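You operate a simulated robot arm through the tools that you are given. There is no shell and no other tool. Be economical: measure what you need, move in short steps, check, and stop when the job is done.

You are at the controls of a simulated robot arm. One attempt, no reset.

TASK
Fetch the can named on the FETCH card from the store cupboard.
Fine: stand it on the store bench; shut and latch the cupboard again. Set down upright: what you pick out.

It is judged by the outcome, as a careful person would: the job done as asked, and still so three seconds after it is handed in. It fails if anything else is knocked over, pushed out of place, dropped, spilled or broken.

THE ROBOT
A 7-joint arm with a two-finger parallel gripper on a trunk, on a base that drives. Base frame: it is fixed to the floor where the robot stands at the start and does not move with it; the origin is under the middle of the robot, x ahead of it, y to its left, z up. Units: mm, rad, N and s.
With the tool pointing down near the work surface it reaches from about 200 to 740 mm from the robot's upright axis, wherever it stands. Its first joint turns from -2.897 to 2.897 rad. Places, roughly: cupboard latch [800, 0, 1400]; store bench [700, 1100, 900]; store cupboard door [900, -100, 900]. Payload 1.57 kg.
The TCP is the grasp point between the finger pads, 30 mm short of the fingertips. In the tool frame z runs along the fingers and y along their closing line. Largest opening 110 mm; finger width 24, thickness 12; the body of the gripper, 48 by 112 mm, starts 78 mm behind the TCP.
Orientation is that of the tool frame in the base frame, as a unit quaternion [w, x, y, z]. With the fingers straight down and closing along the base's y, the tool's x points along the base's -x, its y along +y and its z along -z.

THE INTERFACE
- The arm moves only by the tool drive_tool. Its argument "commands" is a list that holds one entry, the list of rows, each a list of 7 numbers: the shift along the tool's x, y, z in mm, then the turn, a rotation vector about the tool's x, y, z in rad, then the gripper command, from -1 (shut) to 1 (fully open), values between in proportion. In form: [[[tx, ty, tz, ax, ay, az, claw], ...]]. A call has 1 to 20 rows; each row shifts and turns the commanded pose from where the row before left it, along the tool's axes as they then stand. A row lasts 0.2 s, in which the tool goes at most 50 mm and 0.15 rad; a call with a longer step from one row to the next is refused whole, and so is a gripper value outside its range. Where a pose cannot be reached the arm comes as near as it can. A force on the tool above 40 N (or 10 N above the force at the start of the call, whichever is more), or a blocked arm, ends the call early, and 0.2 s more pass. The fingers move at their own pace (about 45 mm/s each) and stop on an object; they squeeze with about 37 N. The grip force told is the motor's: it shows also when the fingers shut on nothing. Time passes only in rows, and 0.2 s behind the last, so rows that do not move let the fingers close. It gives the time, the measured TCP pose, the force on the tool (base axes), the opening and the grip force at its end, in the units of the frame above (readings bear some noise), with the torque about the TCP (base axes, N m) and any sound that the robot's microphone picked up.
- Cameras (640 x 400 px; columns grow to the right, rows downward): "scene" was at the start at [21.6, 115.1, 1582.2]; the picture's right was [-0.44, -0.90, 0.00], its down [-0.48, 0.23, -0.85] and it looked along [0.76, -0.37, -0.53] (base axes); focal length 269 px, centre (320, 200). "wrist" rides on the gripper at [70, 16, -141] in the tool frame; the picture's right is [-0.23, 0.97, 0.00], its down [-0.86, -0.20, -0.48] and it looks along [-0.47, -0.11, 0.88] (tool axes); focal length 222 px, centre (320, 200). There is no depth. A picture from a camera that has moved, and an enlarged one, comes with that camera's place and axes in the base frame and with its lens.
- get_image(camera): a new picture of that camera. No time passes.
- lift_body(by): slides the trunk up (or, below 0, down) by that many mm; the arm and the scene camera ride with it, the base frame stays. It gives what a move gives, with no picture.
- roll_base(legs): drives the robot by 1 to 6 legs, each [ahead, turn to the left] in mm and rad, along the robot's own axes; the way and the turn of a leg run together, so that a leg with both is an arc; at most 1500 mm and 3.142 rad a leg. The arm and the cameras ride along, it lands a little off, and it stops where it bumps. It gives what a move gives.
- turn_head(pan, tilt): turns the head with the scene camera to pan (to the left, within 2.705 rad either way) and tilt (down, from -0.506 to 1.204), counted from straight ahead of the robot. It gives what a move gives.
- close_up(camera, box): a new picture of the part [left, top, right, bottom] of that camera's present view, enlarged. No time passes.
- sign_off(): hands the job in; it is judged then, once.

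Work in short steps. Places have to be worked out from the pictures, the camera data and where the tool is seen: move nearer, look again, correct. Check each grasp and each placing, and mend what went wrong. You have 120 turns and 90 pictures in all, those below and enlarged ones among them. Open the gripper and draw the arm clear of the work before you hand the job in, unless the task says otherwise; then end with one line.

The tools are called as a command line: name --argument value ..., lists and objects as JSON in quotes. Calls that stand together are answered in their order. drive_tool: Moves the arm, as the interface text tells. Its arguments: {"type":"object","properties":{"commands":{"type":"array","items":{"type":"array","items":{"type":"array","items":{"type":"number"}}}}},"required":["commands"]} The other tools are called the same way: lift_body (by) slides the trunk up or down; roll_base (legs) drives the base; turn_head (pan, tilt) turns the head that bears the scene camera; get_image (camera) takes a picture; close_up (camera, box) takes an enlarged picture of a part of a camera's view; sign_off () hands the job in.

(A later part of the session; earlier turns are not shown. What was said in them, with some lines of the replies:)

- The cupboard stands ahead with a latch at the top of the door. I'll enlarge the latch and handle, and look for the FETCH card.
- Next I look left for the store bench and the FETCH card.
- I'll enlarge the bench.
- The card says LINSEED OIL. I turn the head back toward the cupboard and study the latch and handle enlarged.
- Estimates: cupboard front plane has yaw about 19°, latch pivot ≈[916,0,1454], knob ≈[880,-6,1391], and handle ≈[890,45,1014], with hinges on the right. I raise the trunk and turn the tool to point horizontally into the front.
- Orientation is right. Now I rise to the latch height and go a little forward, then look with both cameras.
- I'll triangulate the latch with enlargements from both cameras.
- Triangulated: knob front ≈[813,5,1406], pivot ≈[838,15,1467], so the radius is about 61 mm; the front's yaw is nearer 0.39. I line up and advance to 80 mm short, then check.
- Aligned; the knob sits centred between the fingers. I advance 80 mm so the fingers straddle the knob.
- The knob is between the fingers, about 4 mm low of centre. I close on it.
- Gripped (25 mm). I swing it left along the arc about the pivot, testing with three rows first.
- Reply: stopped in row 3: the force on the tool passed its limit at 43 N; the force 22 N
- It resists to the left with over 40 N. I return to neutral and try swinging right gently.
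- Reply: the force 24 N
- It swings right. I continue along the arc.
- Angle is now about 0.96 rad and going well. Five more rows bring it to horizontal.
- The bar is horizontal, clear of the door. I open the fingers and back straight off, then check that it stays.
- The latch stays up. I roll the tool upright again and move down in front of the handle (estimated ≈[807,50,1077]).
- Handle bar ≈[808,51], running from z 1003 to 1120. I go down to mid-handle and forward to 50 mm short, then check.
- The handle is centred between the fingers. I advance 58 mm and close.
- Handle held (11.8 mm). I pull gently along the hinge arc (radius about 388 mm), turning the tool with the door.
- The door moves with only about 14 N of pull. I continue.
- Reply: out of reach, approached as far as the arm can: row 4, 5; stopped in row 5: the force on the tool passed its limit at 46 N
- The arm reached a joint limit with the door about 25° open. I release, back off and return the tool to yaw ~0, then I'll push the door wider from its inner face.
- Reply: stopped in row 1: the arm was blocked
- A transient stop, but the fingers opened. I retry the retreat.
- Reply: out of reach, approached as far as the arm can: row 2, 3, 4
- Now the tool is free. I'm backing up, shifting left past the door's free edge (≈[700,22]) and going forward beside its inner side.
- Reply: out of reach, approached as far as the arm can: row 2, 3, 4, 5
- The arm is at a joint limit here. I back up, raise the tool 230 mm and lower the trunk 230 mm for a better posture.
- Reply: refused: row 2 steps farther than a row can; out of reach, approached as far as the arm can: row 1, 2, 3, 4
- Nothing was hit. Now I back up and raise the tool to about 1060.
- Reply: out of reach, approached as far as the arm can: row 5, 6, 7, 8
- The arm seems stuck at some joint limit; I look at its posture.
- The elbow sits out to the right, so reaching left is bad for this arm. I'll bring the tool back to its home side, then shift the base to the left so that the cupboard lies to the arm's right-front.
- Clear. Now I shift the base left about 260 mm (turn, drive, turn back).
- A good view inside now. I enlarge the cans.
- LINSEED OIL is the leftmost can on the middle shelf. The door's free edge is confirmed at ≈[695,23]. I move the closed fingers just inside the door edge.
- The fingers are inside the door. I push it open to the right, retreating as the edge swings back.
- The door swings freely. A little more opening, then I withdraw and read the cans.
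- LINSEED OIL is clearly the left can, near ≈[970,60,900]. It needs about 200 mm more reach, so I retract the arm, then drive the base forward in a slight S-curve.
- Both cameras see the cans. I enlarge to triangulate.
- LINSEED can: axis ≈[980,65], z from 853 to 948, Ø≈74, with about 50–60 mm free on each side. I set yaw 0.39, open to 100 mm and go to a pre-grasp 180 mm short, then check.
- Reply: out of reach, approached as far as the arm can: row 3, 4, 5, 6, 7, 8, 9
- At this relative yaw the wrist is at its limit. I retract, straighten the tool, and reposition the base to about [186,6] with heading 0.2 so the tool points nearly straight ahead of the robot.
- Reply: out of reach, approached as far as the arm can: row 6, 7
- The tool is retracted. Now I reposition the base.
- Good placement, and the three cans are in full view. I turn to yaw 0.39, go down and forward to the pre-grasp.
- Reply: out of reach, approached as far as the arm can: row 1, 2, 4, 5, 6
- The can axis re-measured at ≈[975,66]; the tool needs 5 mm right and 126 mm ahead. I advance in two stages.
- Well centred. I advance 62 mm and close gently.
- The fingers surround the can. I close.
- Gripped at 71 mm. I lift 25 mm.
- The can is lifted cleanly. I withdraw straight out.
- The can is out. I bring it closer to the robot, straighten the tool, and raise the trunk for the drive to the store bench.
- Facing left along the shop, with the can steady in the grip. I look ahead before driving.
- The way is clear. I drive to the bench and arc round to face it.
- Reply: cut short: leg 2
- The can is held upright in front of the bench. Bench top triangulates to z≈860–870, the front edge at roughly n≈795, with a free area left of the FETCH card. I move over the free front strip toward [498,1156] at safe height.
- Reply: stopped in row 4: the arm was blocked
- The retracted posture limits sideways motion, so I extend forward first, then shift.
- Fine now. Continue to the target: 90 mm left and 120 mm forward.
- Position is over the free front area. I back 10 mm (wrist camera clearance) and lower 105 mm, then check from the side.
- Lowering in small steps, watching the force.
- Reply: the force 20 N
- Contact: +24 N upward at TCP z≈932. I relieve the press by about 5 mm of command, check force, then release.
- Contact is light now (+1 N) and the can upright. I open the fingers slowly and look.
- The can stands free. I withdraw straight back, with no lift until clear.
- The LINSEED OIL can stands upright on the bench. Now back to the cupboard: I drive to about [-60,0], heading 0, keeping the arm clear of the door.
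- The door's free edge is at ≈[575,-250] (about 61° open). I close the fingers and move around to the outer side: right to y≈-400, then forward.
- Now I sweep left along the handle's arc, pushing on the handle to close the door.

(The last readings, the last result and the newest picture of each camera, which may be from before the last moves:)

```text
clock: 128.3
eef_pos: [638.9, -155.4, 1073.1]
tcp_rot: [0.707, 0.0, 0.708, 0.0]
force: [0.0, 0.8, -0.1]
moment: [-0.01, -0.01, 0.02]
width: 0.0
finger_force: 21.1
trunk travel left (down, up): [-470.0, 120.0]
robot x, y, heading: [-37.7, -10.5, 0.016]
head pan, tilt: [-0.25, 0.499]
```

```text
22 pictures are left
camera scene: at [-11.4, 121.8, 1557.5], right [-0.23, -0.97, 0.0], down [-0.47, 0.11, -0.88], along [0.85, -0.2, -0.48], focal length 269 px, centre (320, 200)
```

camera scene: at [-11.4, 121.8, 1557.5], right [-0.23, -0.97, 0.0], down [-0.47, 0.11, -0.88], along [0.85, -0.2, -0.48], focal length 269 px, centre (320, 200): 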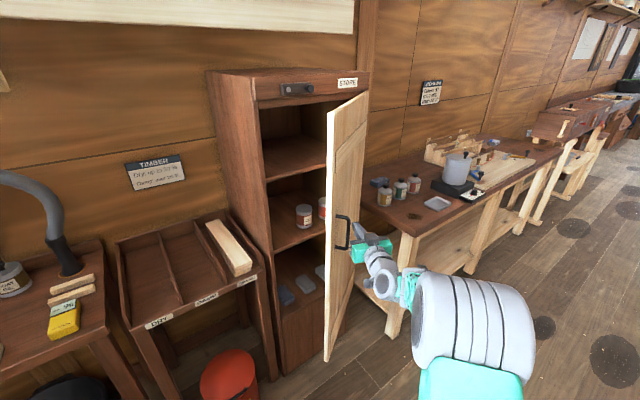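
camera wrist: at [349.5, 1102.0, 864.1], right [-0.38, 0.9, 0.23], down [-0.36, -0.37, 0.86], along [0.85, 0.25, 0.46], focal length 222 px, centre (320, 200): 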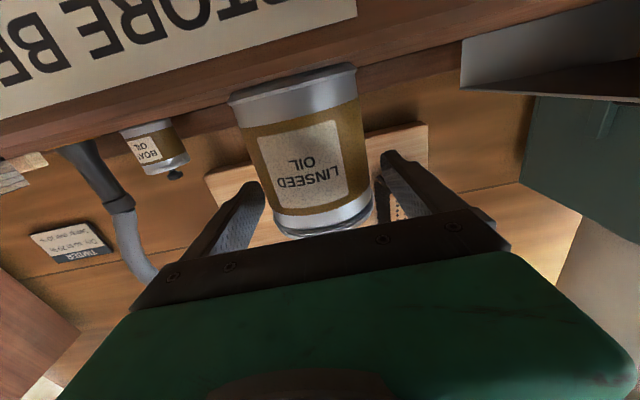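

The door follows. I continue.

drive_tool --commands '[[[0, 28, 17, 0, 0, 0, -1], [0, 28, 18, 0, 0, 0, -1], [0, 28, 19, 0, 0, 0, -1], [0, 27, 20, 0, 0, 0, -1], [0, 20, 20, 0, 0, 0, -1]]]'

get_image --camera "scene"

```text
clock: 129.6
eef_pos: [734.0, -24.1, 1071.5]
tcp_rot: [0.705, 0.0, 0.709, 0.0]
force: [-0.4, -0.1, 0.1]
moment: [-0.04, 0.02, 0.0]
width: 0.0
finger_force: 21.3
trunk travel left (down, up): [-470.0, 120.0]
robot x, y, heading: [-37.8, -14.7, 0.017]
head pan, tilt: [-0.25, 0.499]
```

```text
21 pictures are left
camera scene: at [-11.3, 121.8, 1557.5], right [-0.23, -0.97, 0.0], down [-0.47, 0.11, -0.88], along [0.85, -0.2, -0.48], focal length 269 px, centre (320, 200)
```

scene: 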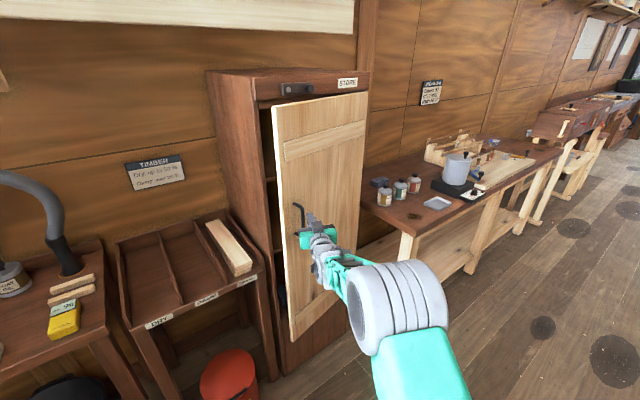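

Nearly closed. I step back off the handle, shift right, and push the door face with the fingertips along the closing direction.

drive_tool --commands '[[[0, -10, -35, 0, 0, 0, -1], [0, -35, 0, -0.1, 0, 0, -1], [0, -30, 0, -0.1, 0, 0, -1], [0, 0, 30, -0.1, 0, 0, -1], [0, 0, 20, 0, 0, 0, -1]]]'

get_image --camera "scene"

```text
clock: 130.8
eef_pos: [751.2, -87.8, 1069.9]
tcp_rot: [0.698, -0.106, 0.7, 0.106]
force: [-0.2, 0.9, 0.3]
moment: [0.0, -0.01, -0.01]
width: 0.0
finger_force: 21.4
trunk travel left (down, up): [-470.0, 120.0]
robot x, y, heading: [-41.2, -11.0, 0.012]
head pan, tilt: [-0.25, 0.499]
```

```text
20 pictures are left
camera scene: at [-11.0, 121.5, 1557.5], right [-0.23, -0.97, 0.0], down [-0.47, 0.11, -0.88], along [0.85, -0.2, -0.48], focal length 269 px, centre (320, 200)
```

scene: 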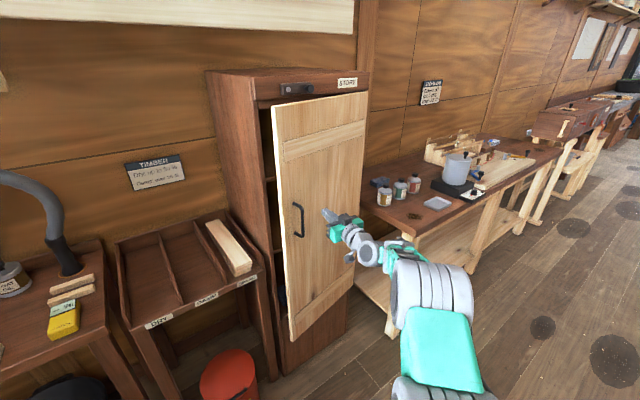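

Clear of the handle. I push forward in steps.

drive_tool --commands '[[[0, 0, 20, 0, 0, 0, -1], [0, 0, 20, 0, 0, 0, -1], [0, 0, 20, 0, 0, 0, -1], [0, 0, 20, 0, 0, 0, -1], [0, 0, 15, 0, 0, 0, -1]]]'

drive_tool --commands '[[[0, 0, 6, 0, 0, 0, -1], [0, 0, 6, 0, 0, 0, -1], [0, 0, 6, 0, 0, 0, -1], [0, 0, 5, 0, 0, 0, -1]]]'

get_image --camera "scene"

```text
clock: 131.9
eef_pos: [840.1, -60.8, 1070.6]
tcp_rot: [0.698, -0.106, 0.7, 0.106]
force: [0.5, 0.0, 0.9]
moment: [-0.04, 0.05, -0.03]
width: 0.0
finger_force: 21.5
trunk travel left (down, up): [-470.0, 120.0]
robot x, y, heading: [-39.3, -12.1, 0.015]
head pan, tilt: [-0.25, 0.499]
```

```text
clock: 133.1
eef_pos: [858.2, -56.7, 1071.8]
tcp_rot: [0.697, -0.106, 0.701, 0.107]
force: [-26.5, -1.8, 2.0]
moment: [0.03, -0.14, 0.47]
width: 0.0
finger_force: 21.2
trunk travel left (down, up): [-470.0, 120.0]
robot x, y, heading: [-40.9, -10.7, 0.01]
head pan, tilt: [-0.25, 0.499]
stopped in row 4: the force on the tool passed its limit at 41 N (the readings are from after the stop); the commanded pose is now the measured one
```

```text
19 pictures are left
camera scene: at [-16.1, 121.5, 1557.7], right [-0.24, -0.97, 0.0], down [-0.46, 0.11, -0.88], along [0.85, -0.21, -0.48], focal length 269 px, centre (320, 200)
```

scene: 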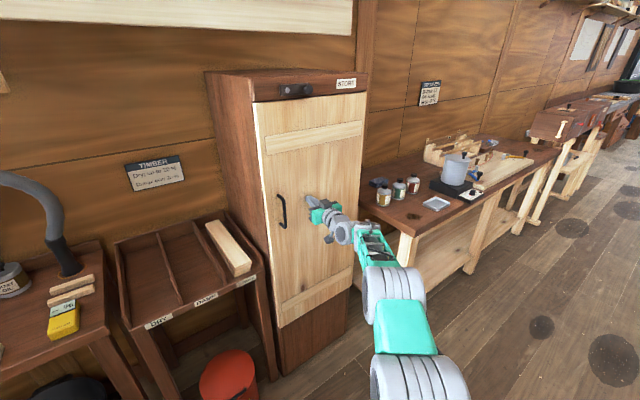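

The door is shut against its frame. I retreat, drive 40 mm forward so the geometry matches the earlier latch work, and raise the trunk.

drive_tool --commands '[[[0, 0, -30, 0, 0, 0, -1], [0, 0, -40, 0, 0, 0, -1], [0, 0, -40, 0, 0, 0, -1], [0, 0, -40, 0, 0, 0, -1]]]'

lift_body --by 120

roll_base --legs '[[40, 0]]'

close_up --camera "scene" --box '[200, 60, 400, 185]'

```text
clock: 134.1
eef_pos: [716.6, -103.1, 1069.4]
tcp_rot: [0.697, -0.106, 0.701, 0.107]
force: [0.7, -0.1, 0.9]
moment: [0.04, -0.02, -0.03]
width: 0.0
finger_force: 20.9
trunk travel left (down, up): [-470.0, 120.0]
robot x, y, heading: [-40.4, -12.6, 0.016]
head pan, tilt: [-0.25, 0.499]
```

```text
clock: 135.6
eef_pos: [718.1, -102.9, 1188.7]
tcp_rot: [0.696, -0.104, 0.702, 0.106]
force: [-0.5, 0.3, 0.1]
moment: [-0.01, -0.01, 0.01]
width: 0.2
finger_force: 20.9
trunk travel left (down, up): [-590.0, 0.0]
robot x, y, heading: [-40.0, -11.1, 0.012]
head pan, tilt: [-0.25, 0.499]
```

```text
clock: 136.5
eef_pos: [759.3, -101.9, 1187.8]
tcp_rot: [0.696, -0.104, 0.702, 0.105]
force: [-0.1, 0.3, -0.3]
moment: [0.03, 0.0, 0.0]
width: 0.0
finger_force: 21.5
trunk travel left (down, up): [-590.0, 0.0]
robot x, y, heading: [-2.8, -10.3, 0.01]
head pan, tilt: [-0.25, 0.499]
```

```text
3.20 times, centred on (300, 122) of scene
camera zoom: at [29.9, 121.9, 1677.5], right [-0.24, -0.97, 0.0], down [-0.47, 0.11, -0.88], along [0.85, -0.21, -0.48], focal length 860 px, centre (384, 448)
```

zoom: 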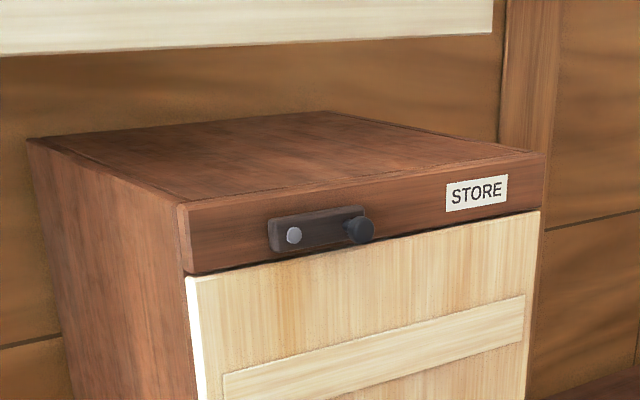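

The door looks flush and the knob is where I left it (≈[829,-53,1466]). I go to the pre-grasp in front of it and roll the tool.

drive_tool --commands '[[[0, 0, -30, -0.08, 0, 0, 0], [-46.5, 0, 0, 0, 0, 0, 0], [-46.5, 0, 0, 0, 0, 0, 0], [-46.5, 0, 0, 0, 0, 0, 0], [-46.5, 0, 0, 0, 0, 0, 0], [-46.5, 0, 0, 0, 0, 0, 0], [-46.5, 0, 0, 0, 0, 0, 0], [0, 0, 0, 0, 0, -0.135, 0], [0, 0, 0, 0, 0, -0.135, 0], [0, 0, 0, 0, 0, -0.135, 0], [0, 0, 0, 0, 0, -0.135, 0], [0, 0, 0, 0, 0, -0.135, 0], [0, 0, 0, 0, 0, -0.135, 0], [0, 0, 0, 0, 0, -0.135, 0], [0, 0, 0, 0, 0, -0.135, 0], [0, 0, 0, 0, 0, -0.135, 0], [0, 0, 0, 0, 0, -0.135, 0], [0, 0, 0, 0, 0, -0.135, 0], [0, 0, 0, 0, 0, -0.1, 0]]]'

close_up --camera "wrist" --box '[160, 60, 480, 260]'

close_up --camera "scene" --box '[200, 60, 400, 185]'

```text
clock: 140.5
eef_pos: [730.8, -111.8, 1467.9]
tcp_rot: [-0.581, 0.59, -0.395, 0.398]
force: [-0.7, 0.3, -0.8]
moment: [-0.01, 0.02, -0.02]
width: 54.9
finger_force: 0.1
trunk travel left (down, up): [-590.0, 0.0]
robot x, y, heading: [4.2, -9.0, 0.013]
head pan, tilt: [-0.25, 0.499]
```

```text
2.00 times, centred on (320, 160) of wrist
camera zoom: at [626.4, -229.9, 1453.2], right [-0.09, 0.2, -0.98], down [-0.76, 0.62, 0.19], along [0.64, 0.76, 0.1], focal length 444 px, centre (320, 280)
```

zoom: 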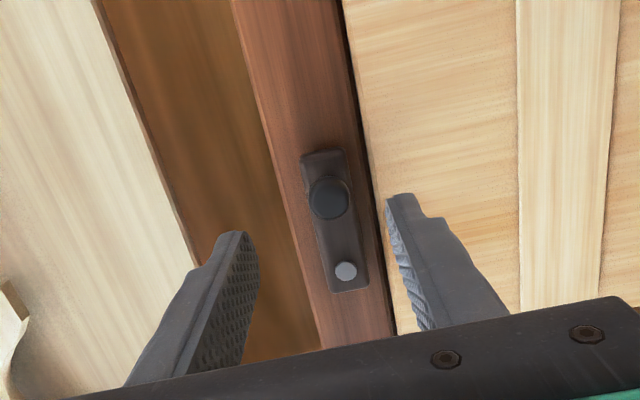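

```text
3.20 times, centred on (300, 122) of scene
camera zoom: at [28.9, 122.0, 1677.5], right [-0.24, -0.97, 0.0], down [-0.47, 0.11, -0.88], along [0.85, -0.21, -0.48], focal length 860 px, centre (384, 448)
```

zoom: 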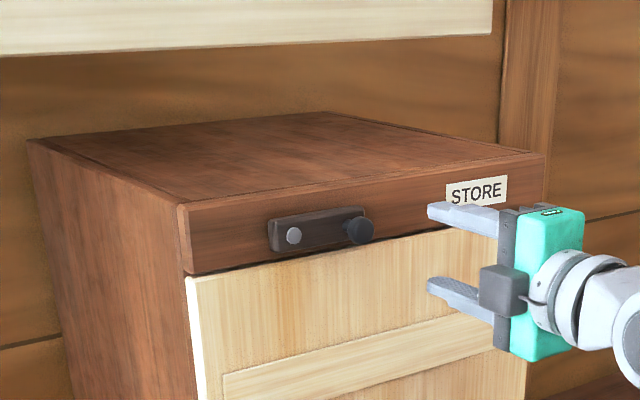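

Aligned in height; the knob needs an 18 mm left shift and 110 mm advance. I approach and close on it.

drive_tool --commands '[[[-18, 2, 20, 0, 0, 0, 0], [0, 0, 30, 0, 0, 0, 0], [0, 0, 30, 0, 0, 0, 0], [0, 0, 20, 0, 0, 0, 0], [0, 0, 11, 0, 0, 0, 0], [0, 0, 0, 0, 0, 0, -1], [0, 0, 0, 0, 0, 0, -1], [0, 0, 0, 0, 0, 0, -1], [0, 0, 0, 0, 0, 0, -1]]]'

close_up --camera "scene" --box '[200, 60, 400, 185]'

```text
clock: 142.5
eef_pos: [826.5, -55.6, 1464.3]
tcp_rot: [-0.581, 0.589, -0.395, 0.398]
force: [0.3, 0.0, 0.7]
moment: [0.06, 0.0, -0.01]
width: 25.2
finger_force: 34.3
trunk travel left (down, up): [-590.0, 0.0]
robot x, y, heading: [1.5, -8.3, 0.009]
head pan, tilt: [-0.25, 0.499]
```

```text
3.20 times, centred on (300, 122) of scene
camera zoom: at [28.9, 122.0, 1677.5], right [-0.24, -0.97, 0.0], down [-0.47, 0.11, -0.88], along [0.85, -0.21, -0.48], focal length 860 px, centre (384, 448)
```

zoom: 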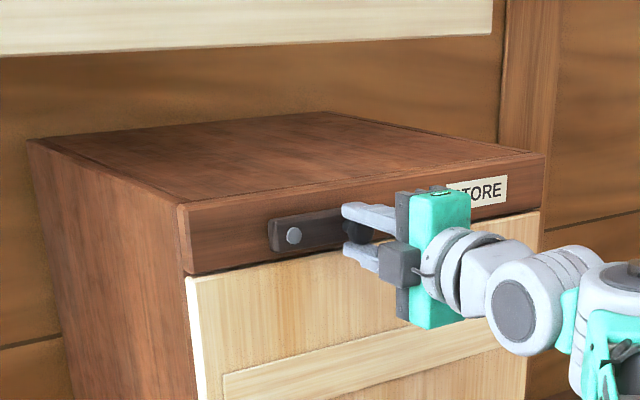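

Gripped. I swing it back down along the arc.

drive_tool --commands '[[[-0.6, 8.5, 0, 0, 0, 0.14, -1], [-0.6, 8.5, 0, 0, 0, 0.14, -1], [-0.6, 8.5, 0, 0, 0, 0.14, -1], [-0.6, 8.5, 0, 0, 0, 0.14, -1], [-0.6, 8.5, 0, 0, 0, 0.14, -1]]]'

```text
clock: 143.7
eef_pos: [822.4, -40.1, 1425.6]
tcp_rot: [0.683, -0.417, 0.573, -0.175]
force: [1.9, -0.2, 5.3]
moment: [0.24, 0.19, -0.29]
width: 25.0
finger_force: 36.7
trunk travel left (down, up): [-590.0, 0.0]
robot x, y, heading: [3.4, -12.8, 0.014]
head pan, tilt: [-0.25, 0.499]
```

About 47° remains; I continue to vertical.

drive_tool --commands '[[[-0.6, 8.5, 0, 0, 0, 0.14, -1], [-0.6, 8.5, 0, 0, 0, 0.14, -1], [-0.6, 8.5, 0, 0, 0, 0.14, -1], [-0.6, 8.5, 0, 0, 0, 0.14, -1], [-0.6, 8.5, 0, 0, 0, 0.14, -1]]]'

close_up --camera "scene" --box '[200, 60, 400, 185]'

```text
clock: 144.9
eef_pos: [808.2, -7.0, 1404.9]
tcp_rot: [0.702, -0.195, 0.681, 0.071]
force: [-3.3, 1.3, 4.9]
moment: [-0.21, 0.31, -0.15]
width: 25.2
finger_force: 36.5
trunk travel left (down, up): [-590.0, 0.0]
robot x, y, heading: [-1.2, -11.9, 0.009]
head pan, tilt: [-0.25, 0.499]
```

```text
3.20 times, centred on (300, 122) of scene
camera zoom: at [27.4, 122.1, 1677.6], right [-0.24, -0.97, 0.0], down [-0.46, 0.11, -0.88], along [0.85, -0.21, -0.48], focal length 860 px, centre (384, 448)
```

zoom: 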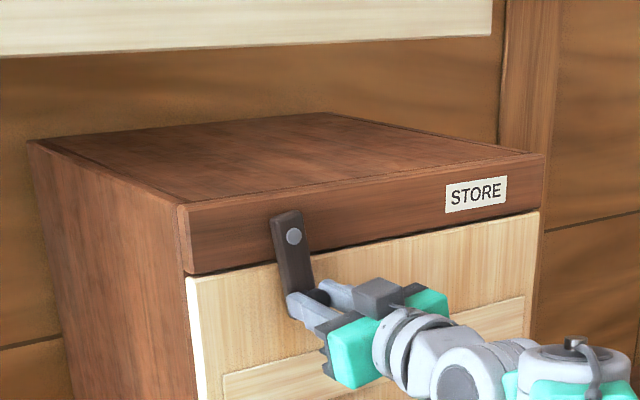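

Nearly vertical. One and a half more rows, up to the stop.

drive_tool --commands '[[[-0.4, 8, 0, 0, 0, 0.13, -1], [0, 3, 0, 0, 0, 0.05, -1], [0, 0, 0, 0, 0, 0, -1]]]'

```text
clock: 145.7
eef_pos: [804.5, 2.0, 1405.1]
tcp_rot: [0.693, -0.133, 0.696, 0.132]
force: [-2.6, -5.0, 7.5]
moment: [-0.08, -0.17, -0.11]
width: 24.8
finger_force: 36.5
trunk travel left (down, up): [-590.0, 0.0]
robot x, y, heading: [2.2, -11.7, 0.012]
head pan, tilt: [-0.25, 0.499]
```

The knob is back at its original place. I release, back off and check.

drive_tool --commands '[[[0, 0, 0, 0, 0, 0, 0], [0, 0, 0, 0, 0, 0, 0], [0, 0, 0, 0, 0, 0, 0], [0, 0, -30, 0, 0, 0, 0], [0, 0, -40, 0, 0, 0, 0], [0, 0, -40, 0, 0, 0, 0], [0, 0, -40, 0, 0, 0, 0], [40, 0, -20, 0, 0, 0, 0], [40, 0, -20, 0, 0, 0, 0], [40, 0, 0, 0, 0, 0, 0]]]'

close_up --camera "scene" --box '[200, 60, 400, 185]'

get_image --camera "scene"

```text
clock: 147.9
eef_pos: [629.0, -69.4, 1284.8]
tcp_rot: [0.692, -0.135, 0.696, 0.133]
force: [-0.1, 0.4, -0.1]
moment: [-0.02, 0.01, -0.02]
width: 54.9
finger_force: 0.0
trunk travel left (down, up): [-590.0, 0.0]
robot x, y, heading: [2.7, -7.9, 0.012]
head pan, tilt: [-0.25, 0.499]
```

```text
3.20 times, centred on (300, 122) of scene
camera zoom: at [29.1, 121.7, 1677.6], right [-0.24, -0.97, 0.0], down [-0.47, 0.11, -0.88], along [0.85, -0.21, -0.48], focal length 860 px, centre (384, 448)
```

zoom: 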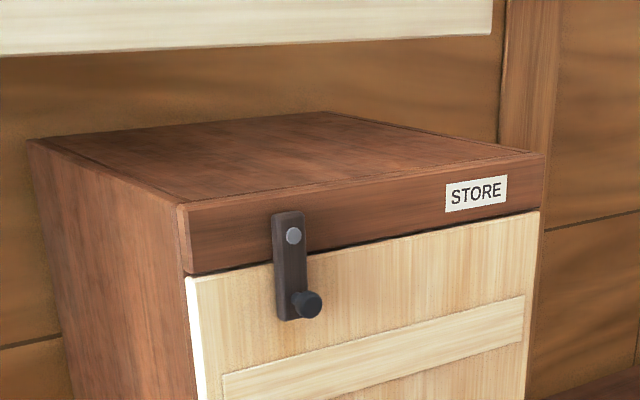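

```text
12 pictures are left
camera scene: at [29.1, 121.7, 1677.6], right [-0.24, -0.97, 0.0], down [-0.47, 0.11, -0.88], along [0.85, -0.21, -0.48], focal length 269 px, centre (320, 200)
```

scene: 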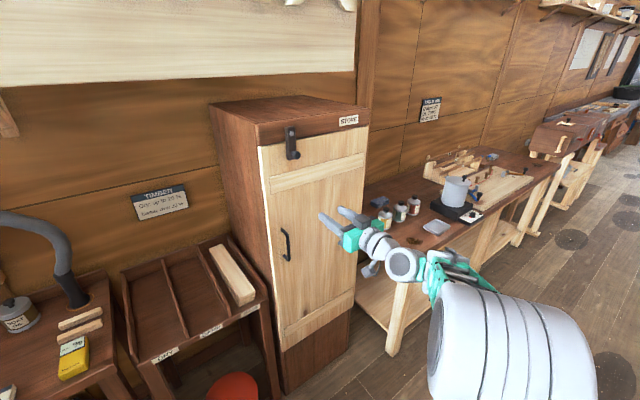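

The cupboard is shut and latched as at the start. A last look at the bench.

turn_head --pan 0.9 --tilt 0.55

get_image --camera "scene"

```text
clock: 149.3
eef_pos: [630.0, -68.2, 1284.9]
tcp_rot: [0.692, -0.134, 0.697, 0.133]
force: [0.6, -0.6, -1.0]
moment: [0.02, -0.01, -0.01]
width: 54.9
finger_force: 0.0
trunk travel left (down, up): [-590.0, 0.0]
robot x, y, heading: [1.0, -12.6, 0.012]
head pan, tilt: [0.901, 0.55]
```

```text
11 pictures are left
camera scene: at [-4.6, 214.4, 1672.9], right [0.79, -0.61, 0.0], down [-0.32, -0.41, -0.85], along [0.52, 0.67, -0.52], focal length 269 px, centre (320, 200)
```

scene: 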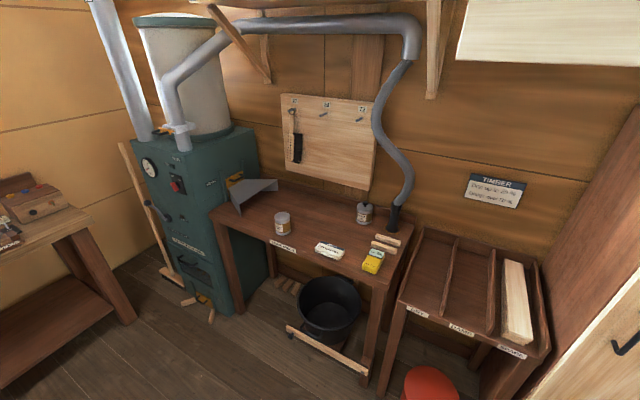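

The can stands upright on the store bench, everything else is in place, and the arm is clear with the gripper open. I hand in.

sign_off

```text
The job is handed in.
```

The LINSEED OIL can is standing upright on the store bench, and the cupboard is shut and latched again.
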